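You operate a simulated robot arm through the tools that you are given. There is no shell and no other tool.

You run a simulated robot arm. Do the job below in one go: nothing can be reset, and whatever is moved stays where it is left.

Task
Clamp the cover square and rub it smooth with the beige block.
Fine: close both sliders on it first, then screw the clamp knob down, then rub; put the block back. Set down upright: what you pick out. What is to be rubbed or washed off counts as gone when no trace of it is left.

Only the result counts: the job must be done as asked and must still hold three seconds after the hand-in. Knocking over, shifting, dropping, spilling or breaking anything else fails it. Lids that push on must go on centred and level and be pressed home; caps that screw on are set level and turned clockwise until they are tight.

Robot
A 7-joint arm with a two-finger parallel gripper, fixed in place. Base frame: the origin is on the floor under the middle of its stand, x ahead of it, y to its left, z up; the work surface is at about z = 80. Readings come in cm, rad, newtons and seconds.
With the tool pointing down near the work surface it reaches from about 10 to 66 cm from the base axis. Its first joint turns from -1.152 to 1.152 rad. Payload 1.57 kg.
The TCP is the grasp point between the finger pads, 3 cm short of the fingertips. In the tool frame z runs along the fingers and y along their closing line. Largest opening 8 cm; finger width 1.7, thickness 1.2; the body of the gripper, 4 by 8.2 cm, starts 8 cm behind the TCP.
Orientation is told as [roll, pitch, yaw] about the base's x, y, z axes, in that order, counted from this pose: with the fingers straight down and closing along the base's y, the tool's x points along the base's -x, its y along +y and its z along -z.

Tools
- The arm moves only by the tool move_arm. Its argument "plan" is a list of rows, each a list of 7 numbers: the shift along the tool's x, y, z in m, then the turn, a rotation vector about the tool's x, y, z in rad, then the closure, from 0 (fully open) to 1 (shut). In form: [[dx, dy, dz, wx, wy, wz, fingers], ...]. A call has 1 to 20 rows; each row shifts and turns the commanded pose from where the row before left it, along the tool's axes as they then stand. Rows are played at 5 a second. More than 5 cm and 0.15 rad between two rows, or a gripper value outside its range, and nothing of the call is played. A pose out of reach is approached as far as the arm can. The call stops where the force on the tool passes 90 N (or 10 N more than at its start, if that is more) or the arm is blocked; 0.2 s more then pass. Each finger travels about 7.2 cm/s and halts on what it meets, pressing with about 40 N; the grip force reading is that of the motor and also rises with nothing between the fingers. The clock runs only during rows and for 0.2 s after the last one: add rows that do not move to give the fingers time. The reply holds the time, the measured pose of the TCP, the force on the tool along the base axes, the opening and the grip force, in the units named above and with some noise, with the torque about the TCP (base axes, N m) and any sound that the robot's microphone picked up.
- Cameras (640 x 400 px; columns grow to the right, rows downward): "scene" is fixed at [5.85, 43.56, 141.92]; the picture's right is [-0.75, -0.67, 0.00], its down [-0.41, 0.46, -0.79] and it looks along [0.52, -0.59, -0.62] (base axes); focal length 274 px, centre (320, 200). "wrist" rides on the gripper at [7.2, -0.7, -12.2] in the tool frame; the picture's right is [0.09, 1.00, 0.00], its down [-0.84, 0.08, -0.54] and it looks along [-0.54, 0.05, 0.84] (tool axes); focal length 238 px, centre (320, 200).
- grab_frame(camera): a new picture of that camera. The clock stands still meanwhile.
- point_at(camera, pixels): for up to 12 pixels [column, row] of the newest picture of that camera ("zoom" is the newest enlarged one), the place [x, y, z] in the base frame of the surface seen there, good to about 0.2 cm. The clock stands still meanwhile.
- inspect(camera, box): a new picture of the part [left, top, right, bottom] of that camera's present view, enlarged. The clock stands still meanwhile.
- finish_job(): hands the job in; it is judged then, once.

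Leave the gripper open and the arm clear of the work at the hand-in unless told otherwise.

The tools are called after "Request:" as a command line: name --pt "numbers of a row" for each row, then --argument value for the rest, lists and objects as JSON in quotes. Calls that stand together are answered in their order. move_arm: Moves the arm, as the interface text tells. Its arguments: {"type":"object","properties":{"plan":{"type":"array"}},"required":["plan"]} The other tools are called the same way: grab_frame (camera) takes a picture; point_at (camera, pixels) gives the place of the surface under pixels of a picture; inspect (camera, box) takes an enlarged picture of a part of a camera's view; finish_job () hands the job in.

At the start:

```text
time: 0.0
eef_pos: [31.3, 5.54, 124.93]
tcp_rot: [0.001, 0.001, 0.0]
contact_force: [-0.4, -0.2, -1.0]
ft_torque: [0.02, 0.01, -0.01]
opening: 7.99
finger_force: 0.1
```

scene: 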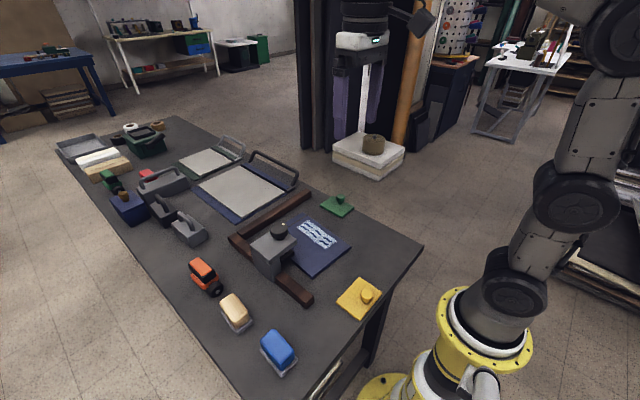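
wrist: 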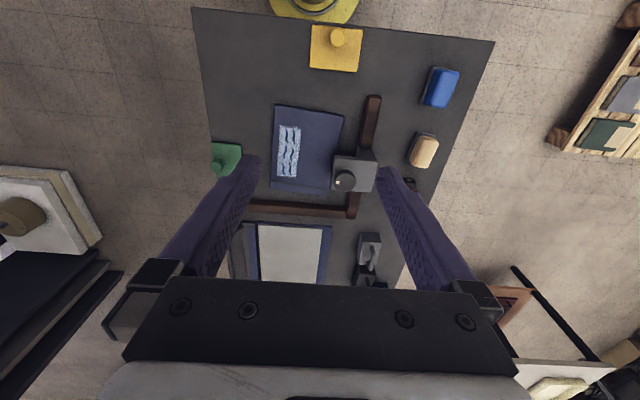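

I see a work table with a blue-edged plate carrying wavy marks (about (318,238) in the scene), an L-shaped brown fence, a gray clamp with a knob, a yellow and a green slider, and beige and blue blocks. I'll enlarge the views to look closer.

Request:
inspect --camera "scene" --box '[220, 180, 400, 330]'

Request:
inspect --camera "wrist" --box '[190, 0, 500, 290]'

Request:
inspect --camera "scene" --box '[170, 230, 310, 380]'

```text
2.67 times, centred on (310, 255) of scene
```

zoom: 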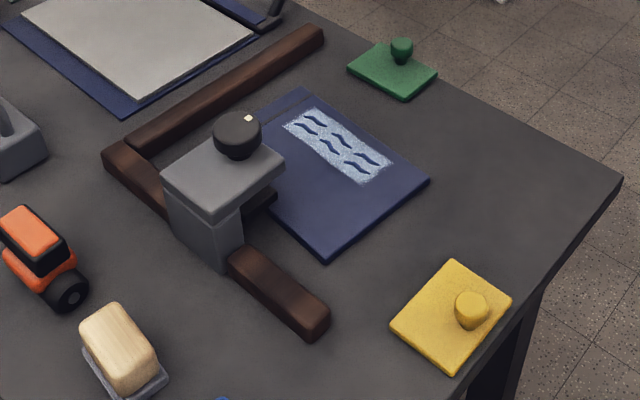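

```text
1.38 times, centred on (345, 145) of wrist
```

zoom: 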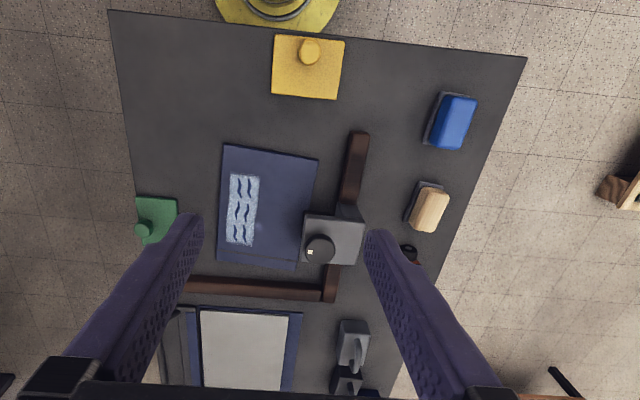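

```text
2.67 times, centred on (240, 305) of scene
```

zoom: 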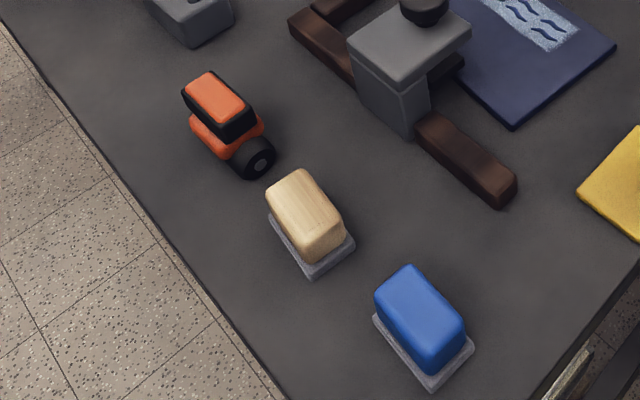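

Next I'll measure positions. In fresh frames I'll take points on the cover corners, fences, sliders, knob and blocks.

Request:
inspect --camera "scene" --box '[220, 180, 400, 330]'

Request:
point_at --camera "zoom" --pixels '[[327, 255], [427, 182], [302, 92], [285, 127], [320, 110], [390, 160], [360, 185], [160, 150], [315, 45], [322, 318], [245, 258], [120, 165]]'

Request:
point_at --camera "zoom" --pixels '[[402, 42], [401, 60], [350, 70], [436, 75], [405, 97], [382, 46], [471, 296], [471, 320], [455, 262], [510, 302], [392, 322], [452, 370]]'

Request:
point_at --camera "zoom" --pixels '[[237, 122], [248, 117], [237, 150], [216, 130], [260, 130], [165, 175], [215, 215], [282, 160], [220, 140], [172, 205], [238, 225], [265, 200]]'

```text
2.67 times, centred on (310, 255) of scene
```

zoom: 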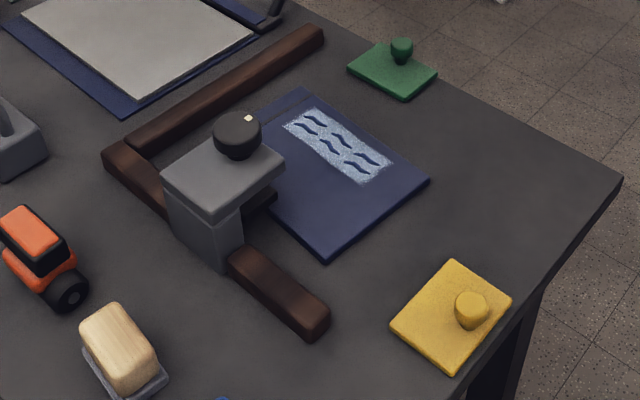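

```text
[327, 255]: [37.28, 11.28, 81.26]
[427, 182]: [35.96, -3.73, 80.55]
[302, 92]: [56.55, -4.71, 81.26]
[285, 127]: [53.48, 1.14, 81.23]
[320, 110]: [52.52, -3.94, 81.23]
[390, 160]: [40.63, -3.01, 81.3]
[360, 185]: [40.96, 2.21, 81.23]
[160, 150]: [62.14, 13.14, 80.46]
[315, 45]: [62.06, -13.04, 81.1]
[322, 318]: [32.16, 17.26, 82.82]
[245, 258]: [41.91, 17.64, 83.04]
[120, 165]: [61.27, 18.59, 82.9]
```

```text
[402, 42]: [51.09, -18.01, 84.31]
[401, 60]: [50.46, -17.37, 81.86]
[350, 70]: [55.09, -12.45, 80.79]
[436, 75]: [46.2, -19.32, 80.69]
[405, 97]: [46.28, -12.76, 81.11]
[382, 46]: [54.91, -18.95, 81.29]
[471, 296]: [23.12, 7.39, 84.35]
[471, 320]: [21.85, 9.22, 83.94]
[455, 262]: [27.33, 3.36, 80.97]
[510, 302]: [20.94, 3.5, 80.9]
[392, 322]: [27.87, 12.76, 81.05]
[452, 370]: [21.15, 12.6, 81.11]
```

```text
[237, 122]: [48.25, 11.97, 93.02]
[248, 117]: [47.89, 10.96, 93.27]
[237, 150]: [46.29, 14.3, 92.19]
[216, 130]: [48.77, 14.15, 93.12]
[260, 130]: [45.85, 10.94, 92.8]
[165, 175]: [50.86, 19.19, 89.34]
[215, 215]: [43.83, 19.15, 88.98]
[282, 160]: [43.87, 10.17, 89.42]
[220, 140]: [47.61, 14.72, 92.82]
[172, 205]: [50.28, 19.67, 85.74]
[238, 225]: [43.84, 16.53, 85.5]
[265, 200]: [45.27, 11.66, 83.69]
```

The cover's corners are roughly (37,11), (36,-4) and (56.5,-5), with its top at z≈81.3. Fence tops are at ≈82.9 and the clamp knob at ≈(47.3,12.3), z 93. From the wrist view I'll now take fence edges and details.

Request:
inspect --camera "wrist" --box '[250, 80, 410, 230]'

Request:
inspect --camera "wrist" --box '[280, 10, 480, 180]'

```text
2.67 times, centred on (330, 155) of wrist
```

zoom: 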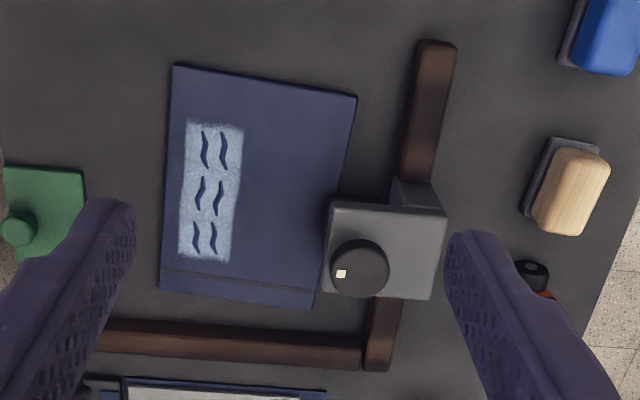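

```text
2.35 times, centred on (380, 95) of wrist
```

zoom: 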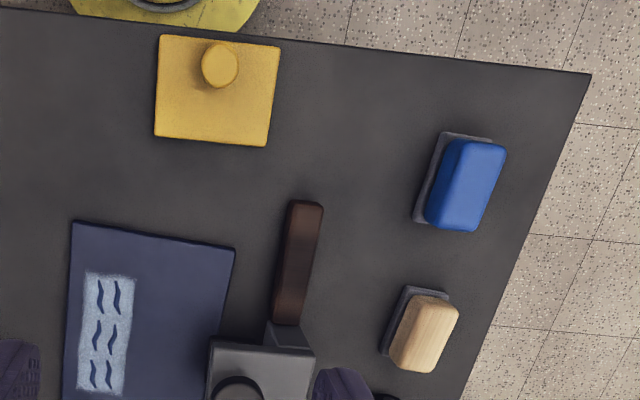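

Now I'll take points in the newest zoom: yellow slider, knob, beam end and the blocks.

Request:
point_at --camera "zoom" --pixels '[[220, 60], [220, 80], [160, 140], [266, 142], [276, 50], [162, 40], [292, 204], [322, 206], [276, 318], [300, 320], [74, 224], [232, 250]]'

Request:
point_at --camera "zoom" --pixels '[[415, 300], [456, 308], [440, 370], [395, 362], [425, 335], [406, 290], [383, 355], [446, 293], [470, 180], [455, 145], [500, 150], [430, 220]]'

Request:
inspect --camera "wrist" --box '[250, 80, 410, 230]'

Request:
point_at --camera "zoom" --pixels '[[174, 66], [355, 96], [310, 308], [161, 288], [162, 268], [110, 320], [360, 340], [360, 368], [372, 310], [394, 315], [402, 175], [430, 182]]'

Request:
point_at --camera "zoom" --pixels '[[188, 122], [243, 127], [230, 262], [178, 256], [360, 268], [341, 273], [332, 268], [388, 268], [360, 241], [332, 205], [445, 212], [430, 298]]'

```text
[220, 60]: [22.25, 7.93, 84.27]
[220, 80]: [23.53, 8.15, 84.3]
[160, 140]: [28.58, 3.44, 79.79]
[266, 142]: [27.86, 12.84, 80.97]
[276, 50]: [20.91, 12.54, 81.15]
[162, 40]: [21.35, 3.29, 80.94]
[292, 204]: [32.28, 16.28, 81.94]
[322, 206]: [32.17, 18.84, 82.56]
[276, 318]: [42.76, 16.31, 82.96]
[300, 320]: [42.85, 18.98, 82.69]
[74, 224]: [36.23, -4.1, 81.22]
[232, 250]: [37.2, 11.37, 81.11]
```

```text
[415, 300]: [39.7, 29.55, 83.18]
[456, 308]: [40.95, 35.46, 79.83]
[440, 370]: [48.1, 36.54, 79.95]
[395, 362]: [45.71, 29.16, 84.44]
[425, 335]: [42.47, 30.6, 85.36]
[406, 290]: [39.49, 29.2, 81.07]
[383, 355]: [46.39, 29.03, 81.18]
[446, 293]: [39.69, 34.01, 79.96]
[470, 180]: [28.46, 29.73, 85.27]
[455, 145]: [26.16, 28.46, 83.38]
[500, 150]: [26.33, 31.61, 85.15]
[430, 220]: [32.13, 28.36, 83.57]
```

```text
2.67 times, centred on (330, 155) of wrist
```

zoom: 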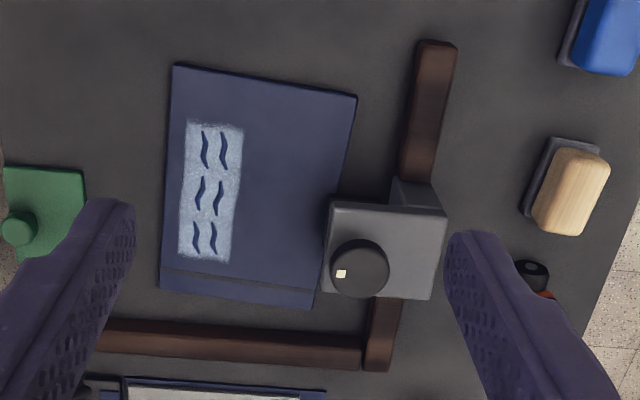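

```text
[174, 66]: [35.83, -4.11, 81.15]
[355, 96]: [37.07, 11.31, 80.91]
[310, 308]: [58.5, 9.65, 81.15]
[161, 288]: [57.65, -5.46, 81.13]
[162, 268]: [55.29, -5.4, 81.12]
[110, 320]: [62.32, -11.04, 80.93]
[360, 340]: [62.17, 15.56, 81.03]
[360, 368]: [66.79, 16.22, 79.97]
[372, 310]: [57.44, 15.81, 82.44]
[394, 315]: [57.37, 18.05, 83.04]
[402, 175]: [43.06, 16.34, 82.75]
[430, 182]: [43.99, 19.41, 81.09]
```

```text
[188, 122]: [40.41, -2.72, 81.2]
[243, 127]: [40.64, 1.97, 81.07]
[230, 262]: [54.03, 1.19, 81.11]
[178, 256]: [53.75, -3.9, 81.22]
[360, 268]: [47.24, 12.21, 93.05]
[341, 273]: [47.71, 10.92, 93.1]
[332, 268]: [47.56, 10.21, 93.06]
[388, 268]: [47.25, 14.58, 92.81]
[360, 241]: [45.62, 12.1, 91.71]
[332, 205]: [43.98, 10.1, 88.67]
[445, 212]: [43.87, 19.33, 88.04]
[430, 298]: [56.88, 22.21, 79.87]
```

The cover is turned about -4.5°. Its fences are an x-bar with inner face at y≈16 and a y-bar with inner face at x≈62. The green slider has to push it +y and the yellow one +x. First I'll bring the arm above the green slider's knob (≈(50.8,-17.9)) and look.

Request:
move_arm --pt "-0.0195 -0.0235 0.027 0 0 0 0" --pt "-0.0195 -0.0235 0.027 0 0 0 0" --pt "-0.0195 -0.0235 0.027 0 0 0 0" --pt "-0.0195 -0.0235 0.027 0 0 0 0" --pt "-0.0195 -0.0235 0.027 0 0 0 0" --pt "-0.0195 -0.0235 0.027 0 0 0 0" --pt "-0.0195 -0.0235 0.027 0 0 0 0" --pt "-0.0195 -0.0235 0.027 0 0 0 0" --pt "-0.0195 -0.0235 0.027 0 0 0 0" --pt "-0.0195 -0.0235 0.027 0 0 0 0" --pt "0 0 0 0 0 0 0" --pt "0 0 0 0 0 0 0"

Request:
grab_frame --camera "wrist"

Request:
grab_frame --camera "scene"

```text
time: 2.6
eef_pos: [50.8, -18.06, 97.91]
tcp_rot: [0.001, -0.001, 0.002]
contact_force: [0.2, -1.0, -0.1]
ft_torque: [0.02, -0.04, -0.01]
opening: 8.01
finger_force: 0.0
```

```text
taken
```

wrist: 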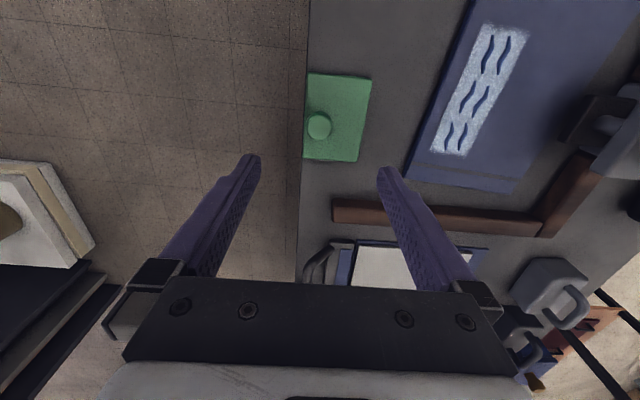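

```text
taken
```

scene: 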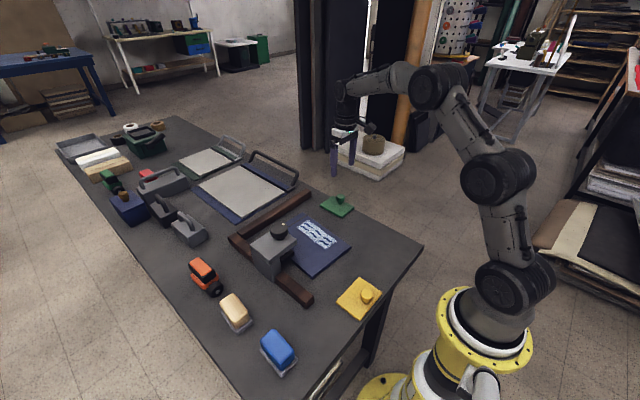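

The arm is above the green slider. In the wrist view I see its knob at about (319,126). I'll measure it and the cover edges from here.

Request:
inspect --camera "wrist" --box '[290, 20, 450, 180]'

Request:
point_at --camera "wrist" --pixels '[[319, 124], [319, 114], [319, 134], [309, 125], [329, 125], [310, 75], [370, 80], [360, 161], [305, 158], [345, 125], [406, 178], [512, 192]]'

Request:
point_at --camera "wrist" --pixels '[[335, 204], [535, 212], [540, 235], [340, 222], [450, 208], [450, 212], [590, 160], [470, 10], [440, 80], [433, 150], [468, 157], [560, 180]]'

```text
2.50 times, centred on (370, 100) of wrist
```

zoom: 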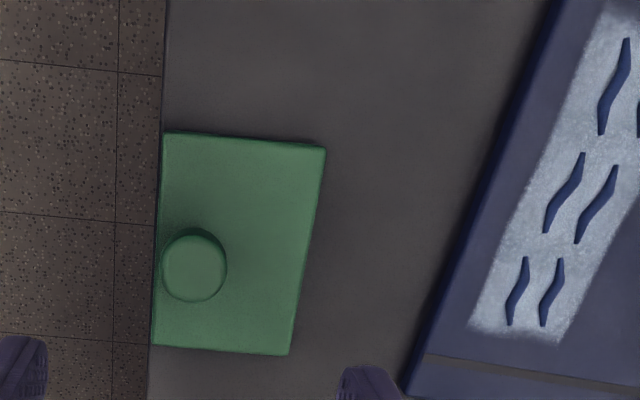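

```text
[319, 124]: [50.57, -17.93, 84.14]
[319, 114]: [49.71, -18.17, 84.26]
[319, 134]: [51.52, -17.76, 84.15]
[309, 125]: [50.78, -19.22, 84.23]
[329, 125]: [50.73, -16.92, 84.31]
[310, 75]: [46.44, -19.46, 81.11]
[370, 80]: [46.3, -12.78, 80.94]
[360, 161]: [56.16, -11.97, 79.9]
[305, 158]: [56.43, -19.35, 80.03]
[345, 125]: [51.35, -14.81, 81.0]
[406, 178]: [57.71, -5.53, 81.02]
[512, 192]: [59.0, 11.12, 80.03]
```

```text
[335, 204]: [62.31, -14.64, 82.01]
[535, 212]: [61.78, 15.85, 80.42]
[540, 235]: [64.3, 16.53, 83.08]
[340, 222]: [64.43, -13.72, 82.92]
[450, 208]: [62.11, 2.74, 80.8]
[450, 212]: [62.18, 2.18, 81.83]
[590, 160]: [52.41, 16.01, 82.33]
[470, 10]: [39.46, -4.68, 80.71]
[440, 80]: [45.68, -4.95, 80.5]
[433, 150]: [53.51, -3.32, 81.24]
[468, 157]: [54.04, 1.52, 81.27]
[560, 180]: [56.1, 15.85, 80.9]
```

The green knob's centre is ≈(50.65,-18.0), about 2.6 cm across, with its top at 84.2 and the plate top at 81.0. I'll go down to TCP z≈84.6 with the fingers closing along y, then grip it.

Request:
move_arm --pt "0.0015 0.0005 0.035 0 0 0 0" --pt "0 0 0.035 0 0 0 0" --pt "0 0 0.035 0 0 0 0" --pt "0 0 0.028 0 0 0 0" --pt "0 0 0 0 0 0 0" --pt "0 0 0 0 0 0 0.4" --pt "0 0 0 0 0 0 0.8" --pt "0 0 0 0 0 0 0.8" --pt "0 0 0 0 0 0 0.8" --pt "0 0 0 0 0 0 0.8"

Request:
grab_frame --camera "wrist"

Request:
inspect --camera "scene" --box '[230, 120, 430, 300]'

```text
time: 4.8
eef_pos: [50.57, -17.76, 84.69]
tcp_rot: [-0.001, -0.001, 0.0]
contact_force: [0.4, -2.7, -3.1]
ft_torque: [-0.11, -0.26, -0.03]
opening: 2.94
finger_force: 39.1
```

```text
taken
```

wrist: 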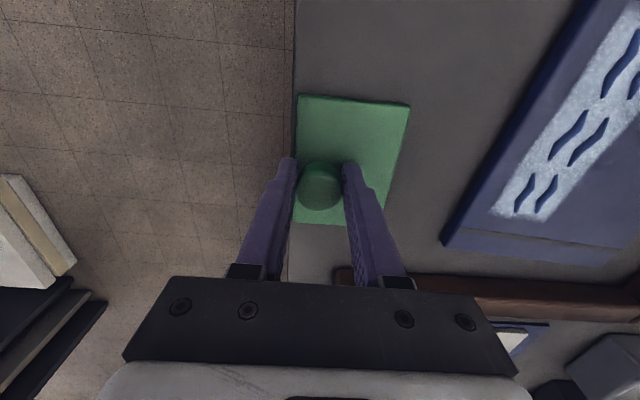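

```text
2.22 times, centred on (330, 210) of scene
```

zoom: 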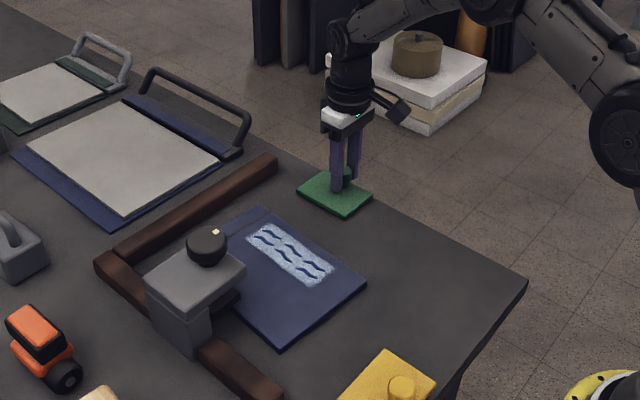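

The knob is held (opening 2.94). Now I'll slide the green slider +y by about 7 cm, to just before it touches the cover, and read the forces.

Request:
move_arm --pt "0 0.005 0 0 0 0 0.8" --pt "0 0.01 0 0 0 0 0.8" --pt "0 0.01 0 0 0 0 0.8" --pt "0 0.01 0 0 0 0 0.8" --pt "0 0.01 0 0 0 0 0.8" --pt "0 0.01 0 0 0 0 0.8" --pt "0 0.01 0 0 0 0 0.8" --pt "0 0 0 0 0 0 0.8"

Request:
grab_frame --camera "wrist"

Request:
inspect --camera "scene" --box '[230, 120, 430, 300]'

```text
time: 6.6
eef_pos: [50.67, -11.43, 84.65]
tcp_rot: [0.0, 0.0, 0.0]
contact_force: [15.3, -2.7, -22.3]
ft_torque: [-0.13, 0.01, 0.0]
opening: 2.93
finger_force: 38.9
```

```text
taken
```

wrist: 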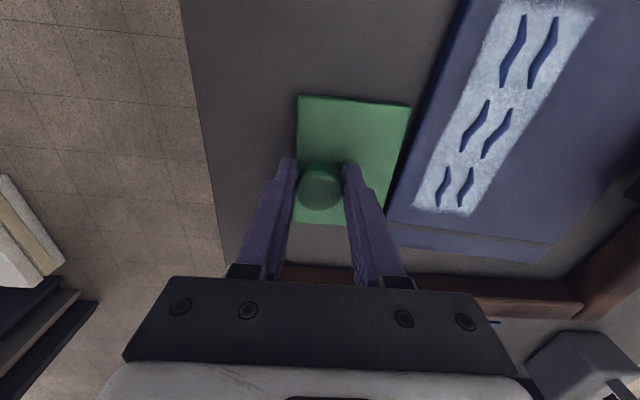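

```text
2.22 times, centred on (330, 210) of scene
```

zoom: 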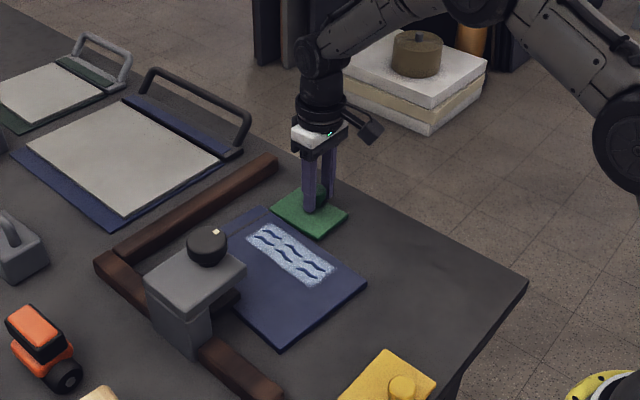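

The slider moves freely and the cover's edge is close to its front. I'll push on slowly and watch.

Request:
move_arm --pt "0 0.006 0 0 0 0 0.8" --pt "0 0.006 0 0 0 0 0.8" --pt "0 0.006 0 0 0 0 0.8" --pt "0 0.006 0 0 0 0 0.8" --pt "0 0.006 0 0 0 0 0.8" --pt "0 0.006 0 0 0 0 0.8" --pt "0 0 0 0 0 0 0.8"

Request:
grab_frame --camera "wrist"

Request:
inspect --camera "scene" --box '[230, 120, 430, 300]'

```text
time: 8.2
eef_pos: [50.56, -7.78, 84.59]
tcp_rot: [-0.001, 0.004, -0.001]
contact_force: [-16.9, -3.6, 5.1]
ft_torque: [-0.14, 0.72, -0.07]
opening: 2.93
finger_force: 39.0
```

```text
taken
```

wrist: 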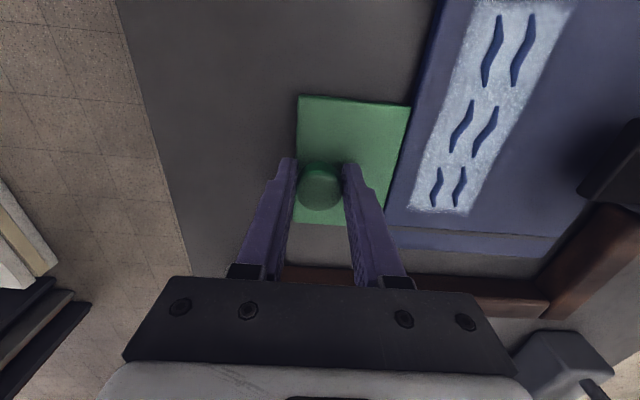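

```text
2.22 times, centred on (330, 210) of scene
```

zoom: 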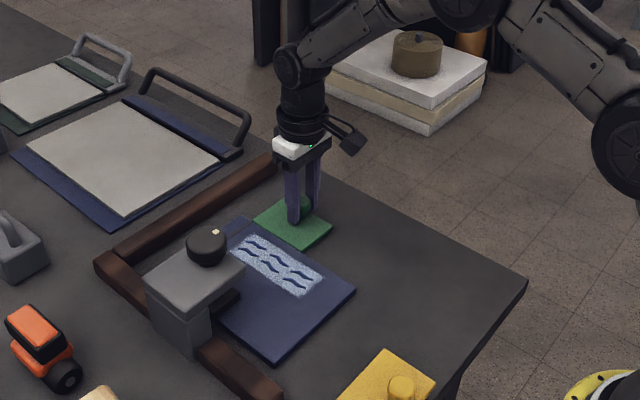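

The cover is being pushed and straightened. I'll continue in small steps towards the fence and watch the force.

Request:
move_arm --pt "0 0.005 0 0 0 0 0.8" --pt "0 0.005 0 0 0 0 0.8" --pt "0 0.005 0 0 0 0 0.8" --pt "0 0.004 0 0 0 0 0.8" --pt "0 0.004 0 0 0 0 0.8" --pt "0 0 0 0 0 0 0.8"

Request:
grab_frame --camera "wrist"

Request:
inspect --camera "scene" --box '[230, 120, 430, 300]'

```text
time: 9.6
eef_pos: [50.68, -5.63, 84.6]
tcp_rot: [-0.001, 0.0, 0.001]
contact_force: [-8.3, -3.8, 3.4]
ft_torque: [-0.09, 0.62, -0.03]
opening: 2.93
finger_force: 39.6
```

```text
taken
```

wrist: 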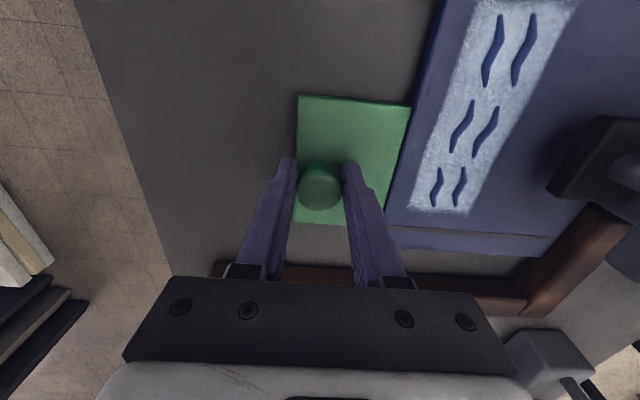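

```text
2.22 times, centred on (330, 210) of scene
```

zoom: 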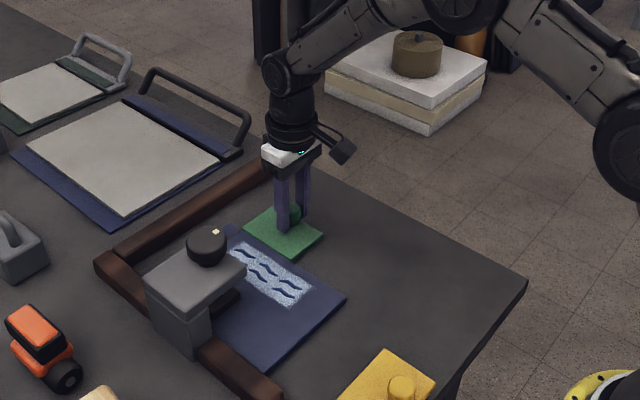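

Now the cover looks square to the green slider's edge. I'll measure the gap left to the fence.

Request:
point_at --camera "wrist" --pixels '[[388, 223], [530, 252], [545, 240], [552, 225], [560, 240], [410, 105], [400, 150], [395, 215], [408, 108], [560, 215], [530, 265], [500, 265]]'

Request:
inspect --camera "wrist" --box '[480, 100, 640, 300]'

```text
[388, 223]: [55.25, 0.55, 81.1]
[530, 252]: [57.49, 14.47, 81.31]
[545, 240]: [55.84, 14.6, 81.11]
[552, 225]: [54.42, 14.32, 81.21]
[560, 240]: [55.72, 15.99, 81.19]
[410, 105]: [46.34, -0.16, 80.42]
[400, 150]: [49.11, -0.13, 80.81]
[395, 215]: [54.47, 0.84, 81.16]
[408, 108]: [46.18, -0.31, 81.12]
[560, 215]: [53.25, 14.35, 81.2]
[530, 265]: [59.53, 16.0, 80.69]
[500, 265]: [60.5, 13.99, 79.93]
```

```text
2.00 times, centred on (560, 200) of wrist
```

zoom: 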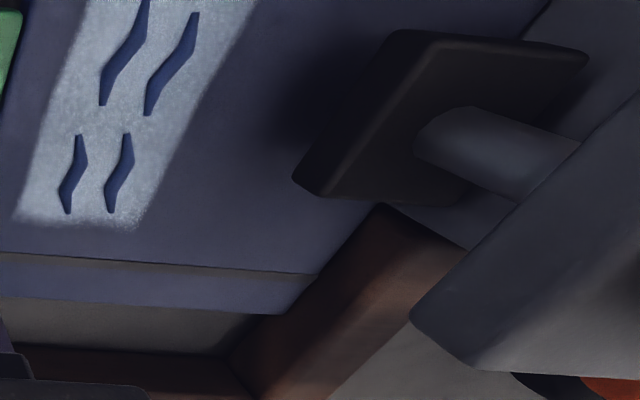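

The front edge is at y≈-0.2 and the cover is ≈15.4 wide, so about 0.8 cm remains to the fence at ≈16. I'll push in 2 mm steps until the force shows the stop.

Request:
move_arm --pt "0 0.002 0 0 0 0 0.8" --pt "0 0.002 0 0 0 0 0.8" --pt "0 0.002 0 0 0 0 0.8" --pt "0 0 0 0 0 0 0.8"

Request:
move_arm --pt "0 0.001 0 0 0 0 0.8" --pt "0 0.001 0 0 0 0 0.8" --pt "0 0 0 0 0 0 0.8"

Request:
inspect --camera "wrist" --box '[380, 60, 640, 320]'

```text
time: 10.6
eef_pos: [50.54, -5.48, 84.59]
tcp_rot: [-0.005, 0.001, -0.003]
contact_force: [-9.0, -38.4, -4.7]
ft_torque: [-0.64, -0.1, -0.35]
opening: 2.91
finger_force: 39.1
```

```text
time: 11.4
eef_pos: [50.56, -5.54, 84.67]
tcp_rot: [-0.009, 0.001, 0.0]
contact_force: [-1.0, -45.5, -11.4]
ft_torque: [-0.75, 0.2, -0.17]
opening: 2.97
finger_force: 39.3
```

```text
1.54 times, centred on (510, 190) of wrist
```

zoom: 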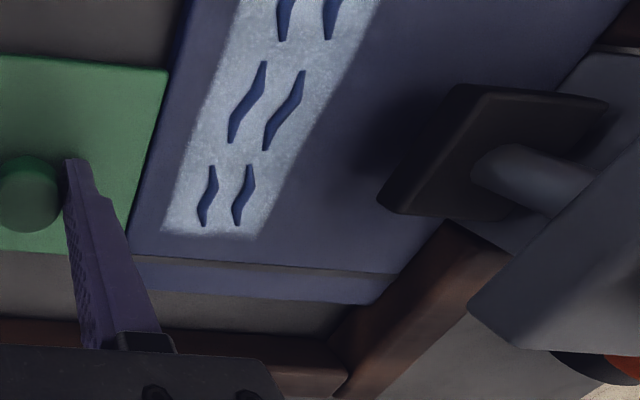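

The force rose to -45 N in y and the slider stopped at y≈-5.5, so the cover is seated against the x-bar fence. I'll ease the command back until only a light push is left, then open and rise.

Request:
move_arm --pt "0 -0.002 0 0 0 0 0.8" --pt "0 -0.002 0 0 0 0 0.8" --pt "0 -0.001 0 0 0 0 0.8" --pt "0 0 0 0 0 0 0.8"

```text
time: 12.4
eef_pos: [50.54, -5.45, 84.74]
tcp_rot: [-0.002, 0.003, 0.003]
contact_force: [-2.0, -26.1, -12.8]
ft_torque: [-0.41, -0.29, -0.02]
opening: 2.92
finger_force: 39.2
```

-26 N is a gentle push. I'll open and rise straight up.

Request:
move_arm --pt "0 -0.001 0 0 0 0 0.8" --pt "0 0 0 0 0 0 0.6" --pt "0 0 0 0 0 0 0.3" --pt "0 0 0 0 0 0 0.3" --pt "0 0 -0.02 0 0 0 0.3" --pt "0 0 -0.04 0 0 0 0.2" --pt "0 0 -0.045 0 0 0 0.0" --pt "0 0 -0.045 0 0 0 0.0" --pt "0 0 0 0 0 0 0"

Request:
grab_frame --camera "wrist"

Request:
inspect --camera "scene" --box '[230, 150, 430, 330]'

```text
time: 14.4
eef_pos: [50.94, -5.64, 99.8]
tcp_rot: [0.001, -0.001, -0.001]
contact_force: [-0.4, -0.2, 0.1]
ft_torque: [-0.01, -0.02, 0.0]
opening: 8.0
finger_force: 0.1
```

```text
taken
```

wrist: 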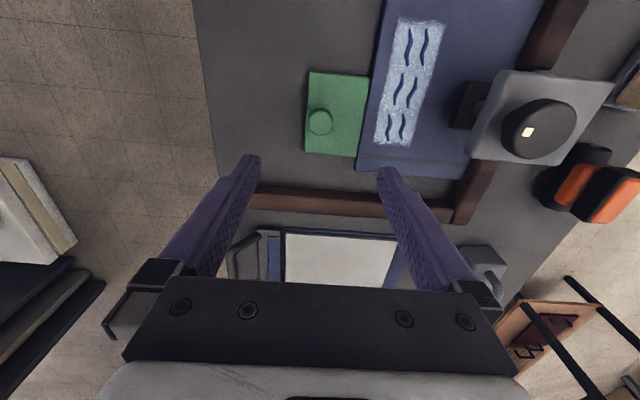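

```text
2.22 times, centred on (330, 240) of scene
```

zoom: 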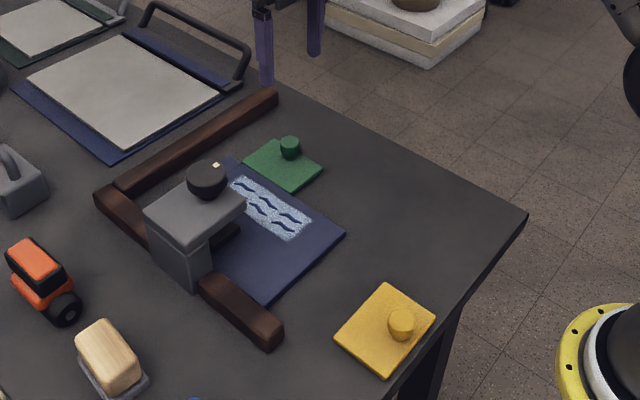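

Green stays closed against the cover, now at yaw ≈0. Next is the yellow slider: I'll go above its knob (≈(22.8,8.0)) and turn the tool 90° so the fingers close along x.

Request:
move_arm --pt "0.0402 0.0195 0 0 0 0 0" --pt "0.0402 0.0195 0 0 0 0 0" --pt "0.0402 0.0195 0 0 0 0 0" --pt "0.0402 0.0195 0 0 0 0 0" --pt "0.0402 0.0195 0 0 0 0 0" --pt "0.0402 0.0195 0 0 0 0 0" --pt "0.0402 0.0195 0 0 0 0 0" --pt "0 0 0 0 0 0 0" --pt "0 0 0 0 0 0 0"

Request:
grab_frame --camera "wrist"

```text
time: 16.4
eef_pos: [22.3, 8.51, 99.73]
tcp_rot: [-0.001, 0.001, -0.001]
contact_force: [-0.5, -0.2, -0.2]
ft_torque: [-0.01, 0.0, 0.0]
opening: 8.0
finger_force: 0.1
```

```text
taken
```

wrist: 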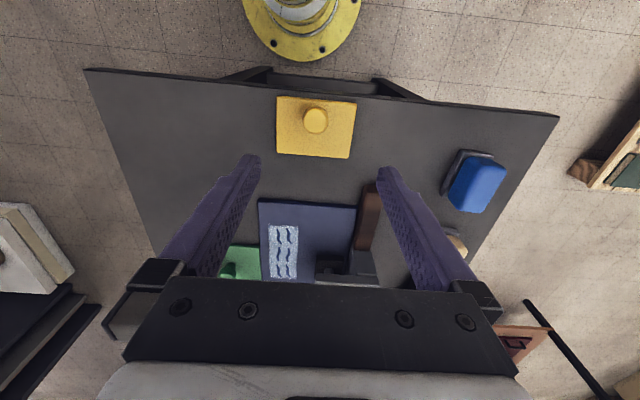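

Request:
inspect --camera "wrist" --box '[240, 70, 400, 230]'

Request:
point_at --camera "wrist" --pixels '[[315, 119], [315, 109], [315, 128], [306, 119], [325, 119], [278, 154], [350, 158], [355, 102], [278, 97], [259, 200], [356, 206], [376, 200]]'

```text
2.50 times, centred on (320, 150) of wrist
```

zoom: 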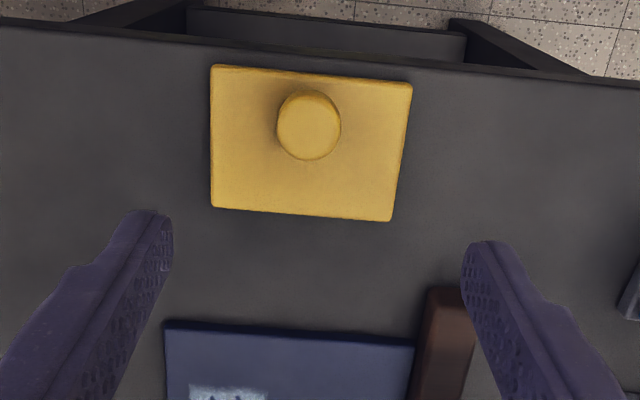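

```text
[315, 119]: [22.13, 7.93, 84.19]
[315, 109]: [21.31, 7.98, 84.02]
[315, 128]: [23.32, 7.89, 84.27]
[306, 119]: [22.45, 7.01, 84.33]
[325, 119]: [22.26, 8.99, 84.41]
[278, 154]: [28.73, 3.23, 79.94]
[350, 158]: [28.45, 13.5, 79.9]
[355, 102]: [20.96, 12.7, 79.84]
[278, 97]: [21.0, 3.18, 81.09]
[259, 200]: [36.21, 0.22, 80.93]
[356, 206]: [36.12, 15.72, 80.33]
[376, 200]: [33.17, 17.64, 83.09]
```

The cover is square to x, with its near edge at ≈36.2. The yellow knob's centre is ≈(22.4,8.0). I'll turn the tool 90° now.

Request:
move_arm --pt "0 0 0 0 0 -0.1428 0" --pt "0 0 0 0 0 -0.1428 0" --pt "0 0 0 0 0 -0.1428 0" --pt "0 0 0 0 0 -0.1428 0" --pt "0 0 0 0 0 -0.1428 0" --pt "0 0 0 0 0 -0.1428 0" --pt "0 0 0 0 0 -0.1428 0" --pt "0 0 0 0 0 -0.1428 0" --pt "0 0 0 0 0 -0.1428 0" --pt "0 0 0 0 0 -0.1428 0" --pt "0 0 0 0 0 -0.1428 0" --pt "0.005 -0.001 0 0 0 0 0" --pt "0 0 0 0 0 0 0" --pt "0 0 0 0 0 0 0"

Request:
grab_frame --camera "wrist"

```text
time: 19.4
eef_pos: [22.54, 7.77, 99.5]
tcp_rot: [0.001, -0.001, 1.572]
contact_force: [-0.4, 0.7, 0.4]
ft_torque: [-0.01, -0.02, 0.01]
opening: 8.02
finger_force: 0.0
```

```text
taken
```

wrist: 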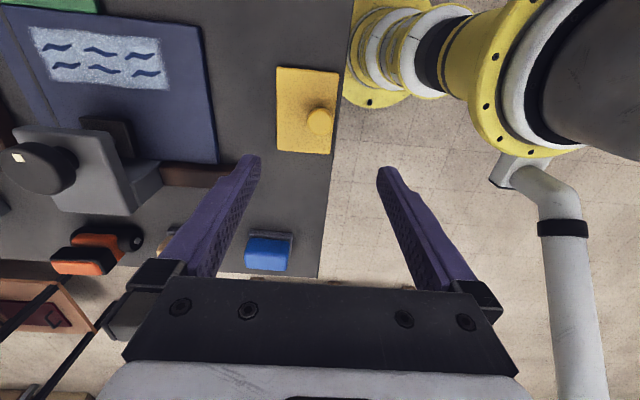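

The tool is turned. I'll descend on the yellow knob to z≈84.6 and grip it.

Request:
move_arm --pt "-0.002 0.001 0.035 0 0 0 0" --pt "0 0 0.04 0 0 0 0" --pt "0 0 0.04 0 0 0 0" --pt "0 0 0.034 0 0 0 0" --pt "0 0 0 0 0 0 0" --pt "0 0 0 0 0 0 0.4" --pt "0 0 0 0 0 0 0.8" --pt "0 0 0 0 0 0 0.8" --pt "0 0 0 0 0 0 0.8" --pt "0 0 0 0 0 0 0.8"

Request:
grab_frame --camera "wrist"

```text
time: 21.6
eef_pos: [22.59, 8.28, 84.87]
tcp_rot: [0.001, 0.0, 1.57]
contact_force: [-0.6, 1.8, -7.4]
ft_torque: [0.02, 0.06, -0.01]
opening: 2.92
finger_force: 38.9
```

```text
taken
```

wrist: 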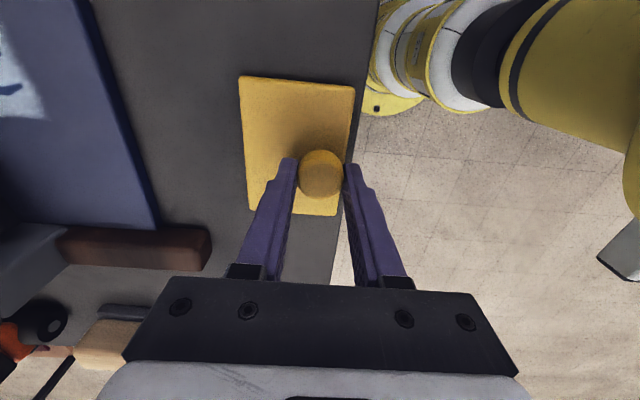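

The yellow knob is held. I'll slide it +x (tool -y) about 8 cm.

Request:
move_arm --pt "0 -0.005 0 0 0 0 0.8" --pt "0 -0.01 0 0 0 0 0.8" --pt "0 -0.01 0 0 0 0 0.8" --pt "0 -0.01 0 0 0 0 0.8" --pt "0 -0.01 0 0 0 0 0.8" --pt "0 -0.01 0 0 0 0 0.8" --pt "0 -0.01 0 0 0 0 0.8" --pt "0 -0.01 0 0 0 0 0.8" --pt "0 0 0 0 0 0 0.8"

Request:
move_arm --pt "0 -0.006 0 0 0 0 0.8" --pt "0 -0.006 0 0 0 0 0.8" --pt "0 -0.006 0 0 0 0 0.8" --pt "0 -0.006 0 0 0 0 0.8" --pt "0 -0.006 0 0 0 0 0.8" --pt "0 0 0 0 0 0 0.8"

Request:
inspect --camera "scene" --box '[230, 150, 430, 330]'

Request:
grab_frame --camera "wrist"

```text
time: 23.6
eef_pos: [29.97, 8.08, 84.79]
tcp_rot: [-0.001, -0.001, 1.568]
contact_force: [-2.4, 21.7, 21.2]
ft_torque: [0.27, 0.2, -0.02]
opening: 2.96
finger_force: 39.5
```

```text
time: 25.0
eef_pos: [32.89, 8.08, 84.81]
tcp_rot: [0.003, 0.003, 1.572]
contact_force: [-3.6, -6.6, 10.5]
ft_torque: [-0.36, 0.18, 0.04]
opening: 2.93
finger_force: 39.0
```

```text
2.22 times, centred on (330, 240) of scene
```

zoom: 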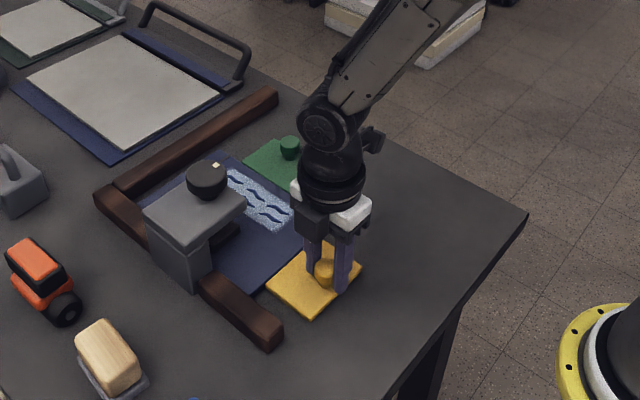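

```text
taken
```

wrist: 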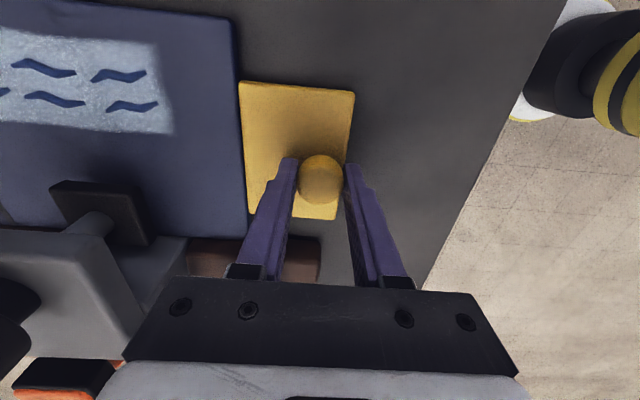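

The yellow slider now pushes the cover (front at ≈38.3). I'll go on in small steps until the far fence stops it.

Request:
move_arm --pt "0 -0.005 0 0 0 0 0.8" --pt "0 -0.005 0 0 0 0 0.8" --pt "0 -0.003 0 0 0 0 0.8" --pt "0 -0.003 0 0 0 0 0.8" --pt "0 0 0 0 0 0 0.8"

Request:
move_arm --pt "0 -0.002 0 0 0 0 0.8" --pt "0 -0.002 0 0 0 0 0.8" --pt "0 -0.001 0 0 0 0 0.8" --pt "0 0 0 0 0 0 0.8"

Request:
inspect --camera "scene" --box '[230, 150, 430, 330]'

```text
time: 26.2
eef_pos: [34.49, 8.06, 84.69]
tcp_rot: [0.002, 0.0, 1.568]
contact_force: [-12.7, -2.7, 15.0]
ft_torque: [0.07, 0.3, 0.06]
opening: 2.91
finger_force: 38.6
```

```text
time: 27.2
eef_pos: [34.53, 8.01, 84.8]
tcp_rot: [0.017, 0.004, 1.57]
contact_force: [-33.0, 3.4, 32.1]
ft_torque: [0.16, 0.75, -0.03]
opening: 2.97
finger_force: 39.0
```

```text
2.22 times, centred on (330, 240) of scene
```

zoom: 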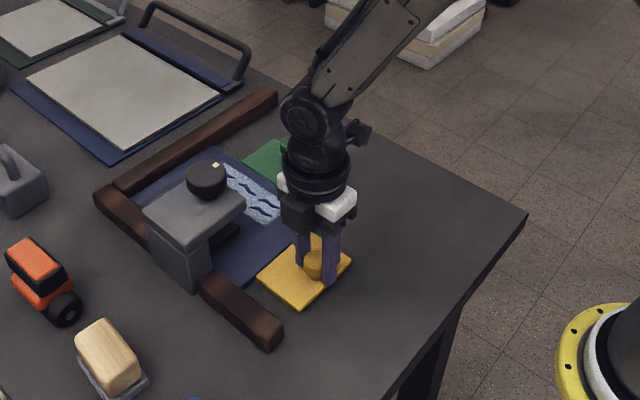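

It stopped at x≈34.5 with -33 N, so the cover is seated against both fences. I'll ease a little, open and rise.

Request:
move_arm --pt "0 0.002 0 0 0 0 0.8" --pt "0 0.001 0 0 0 0 0.8" --pt "0 0 0 0 0 0 0.6" --pt "0 0 0 0 0 0 0.3" --pt "0 0 0 0 0 0 0.3" --pt "0 0 -0.02 0 0 0 0.3" --pt "0 0 -0.04 0 0 0 0.2" --pt "0 0 -0.045 0 0 0 0.0" --pt "0 0 -0.045 0 0 0 0.0" --pt "0 0 0 0 0 0 0"

Request:
grab_frame --camera "wrist"

Request:
inspect --camera "scene" --box '[230, 150, 430, 330]'

```text
time: 29.4
eef_pos: [34.93, 8.35, 99.72]
tcp_rot: [0.0, -0.001, 1.571]
contact_force: [0.0, 0.8, -0.2]
ft_torque: [0.03, 0.0, 0.0]
opening: 7.97
finger_force: 0.0
```

```text
taken
```

wrist: 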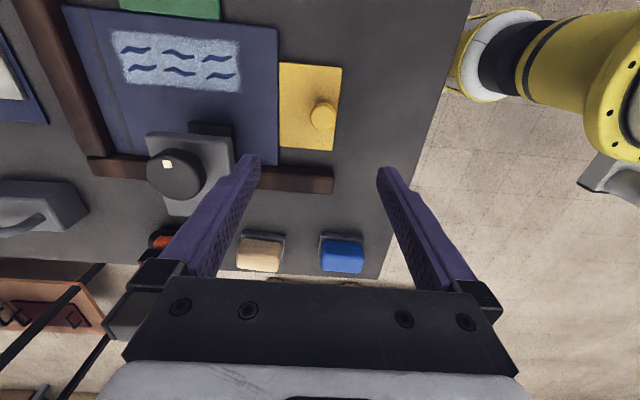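

```text
2.22 times, centred on (330, 240) of scene
```

zoom: 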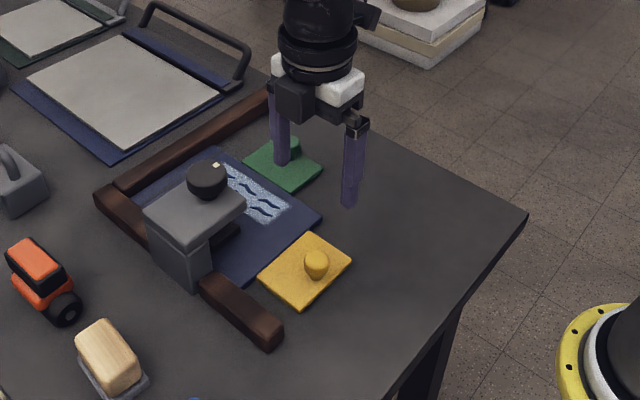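

I'll check that the cover really sits flush at the far fence and the side fence, and that both sliders touch it.

Request:
inspect --camera "wrist" --box '[0, 0, 180, 200]'

Request:
point_at --camera "wrist" --pixels '[[68, 20], [62, 20], [50, 20], [90, 80], [82, 80], [112, 140], [105, 140], [276, 30], [276, 80], [276, 150], [283, 110], [200, 12]]'

Request:
inspect --camera "wrist" --box '[100, 0, 350, 210]'

```text
2.00 times, centred on (90, 100) of wrist
```

zoom: 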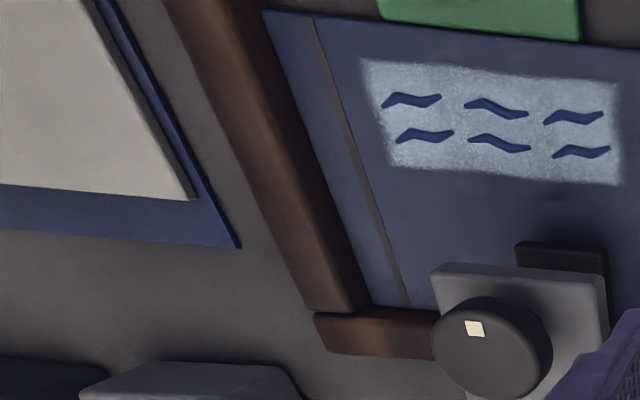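

```text
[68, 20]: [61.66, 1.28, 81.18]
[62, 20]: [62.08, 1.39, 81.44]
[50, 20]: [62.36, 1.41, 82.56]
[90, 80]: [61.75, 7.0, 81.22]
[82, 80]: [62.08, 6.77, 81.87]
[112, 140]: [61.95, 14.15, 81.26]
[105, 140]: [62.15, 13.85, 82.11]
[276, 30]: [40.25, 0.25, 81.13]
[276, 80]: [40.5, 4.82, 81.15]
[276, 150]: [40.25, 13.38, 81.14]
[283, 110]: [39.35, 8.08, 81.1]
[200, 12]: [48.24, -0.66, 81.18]
```

```text
1.90 times, centred on (225, 105) of wrist
```

zoom: 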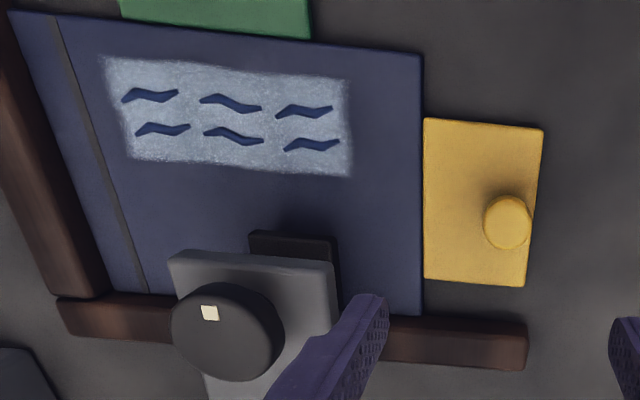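

The cover is flush with both fences (far edge ≈62.0, near edge ≈40.3) and both sliders touch it. Next is the clamp knob: I'll move above it at ≈(47.25,12.3), keeping z 99.7.

Request:
move_arm --pt "-0.0132 -0.041 0 0 0 0 0" --pt "-0.0132 -0.041 0 0 0 0 0" --pt "-0.0132 -0.041 0 0 0 0 0" --pt "0 0 0 0 0 0 0" --pt "0 0 0 0 0 0 0"

Request:
grab_frame --camera "wrist"

Request:
inspect --camera "scene" --box '[200, 120, 400, 300]'

```text
time: 30.6
eef_pos: [47.09, 12.35, 99.88]
tcp_rot: [0.0, 0.0, 1.569]
contact_force: [0.0, -0.5, -0.1]
ft_torque: [0.0, -0.01, 0.0]
opening: 7.99
finger_force: 0.1
```

```text
taken
```

wrist: 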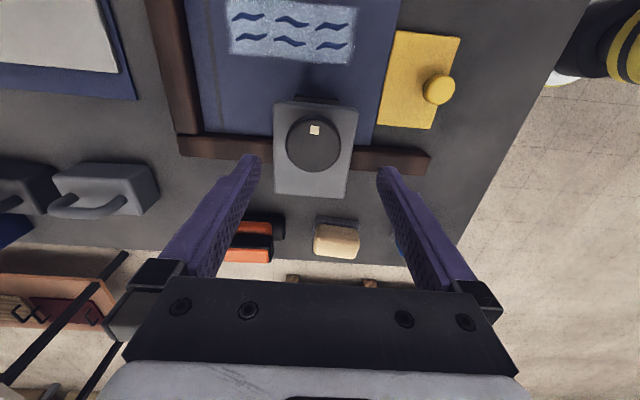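

```text
2.22 times, centred on (300, 210) of scene
```

zoom: 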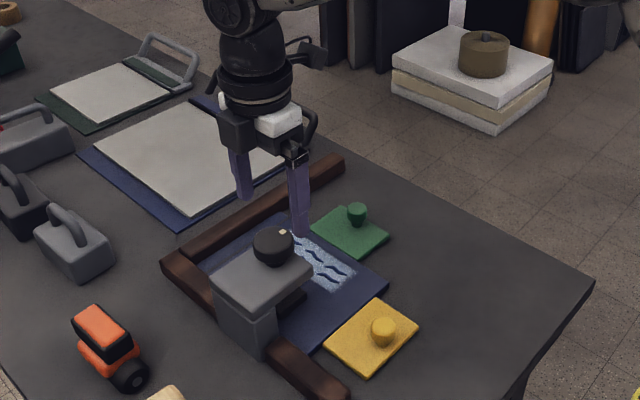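

Request:
point_at --camera "wrist" --pixels '[[313, 145], [290, 140], [338, 142], [313, 118], [314, 166], [314, 130], [280, 190], [345, 195], [355, 110], [276, 104], [318, 98], [298, 95]]'

Request:
inspect --camera "wrist" --box '[250, 70, 380, 210]'

Request:
inspect --camera "scene" --box '[255, 200, 335, 280]'

Request:
point_at --camera "zoom" --pixels '[[210, 130], [210, 250], [200, 290], [300, 260], [130, 180], [120, 230], [255, 240], [420, 330], [400, 350], [380, 310], [330, 360], [470, 230]]'

```text
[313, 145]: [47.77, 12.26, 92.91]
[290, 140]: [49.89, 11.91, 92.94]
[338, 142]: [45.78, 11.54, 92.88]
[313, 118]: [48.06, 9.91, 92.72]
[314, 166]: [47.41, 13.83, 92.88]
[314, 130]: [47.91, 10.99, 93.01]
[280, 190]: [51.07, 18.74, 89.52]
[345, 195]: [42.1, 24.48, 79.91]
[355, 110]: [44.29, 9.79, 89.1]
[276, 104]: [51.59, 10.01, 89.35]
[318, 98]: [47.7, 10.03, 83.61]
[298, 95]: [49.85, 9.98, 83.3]
```

```text
2.86 times, centred on (315, 140) of wrist
```

zoom: 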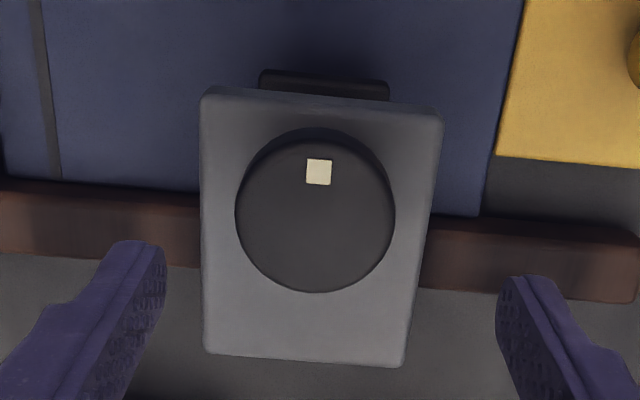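

```text
5.00 times, centred on (295, 240) of scene
```

zoom: 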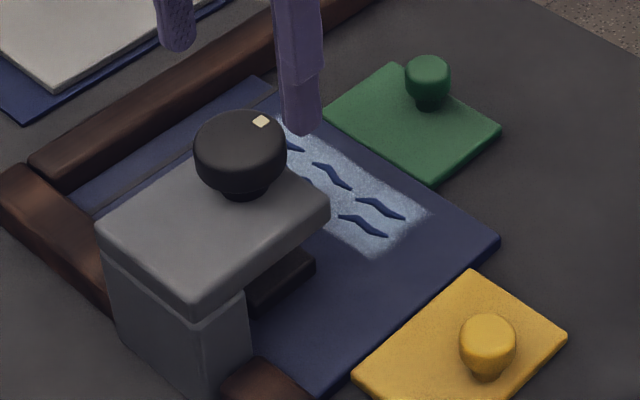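

```text
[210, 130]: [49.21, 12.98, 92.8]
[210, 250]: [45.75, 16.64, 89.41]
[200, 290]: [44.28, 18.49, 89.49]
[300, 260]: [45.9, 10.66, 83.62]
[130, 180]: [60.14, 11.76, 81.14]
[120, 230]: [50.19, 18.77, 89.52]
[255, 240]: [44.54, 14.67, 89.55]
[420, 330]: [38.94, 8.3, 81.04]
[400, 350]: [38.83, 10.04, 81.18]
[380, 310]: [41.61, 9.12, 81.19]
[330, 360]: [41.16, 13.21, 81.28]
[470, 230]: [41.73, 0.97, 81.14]
```

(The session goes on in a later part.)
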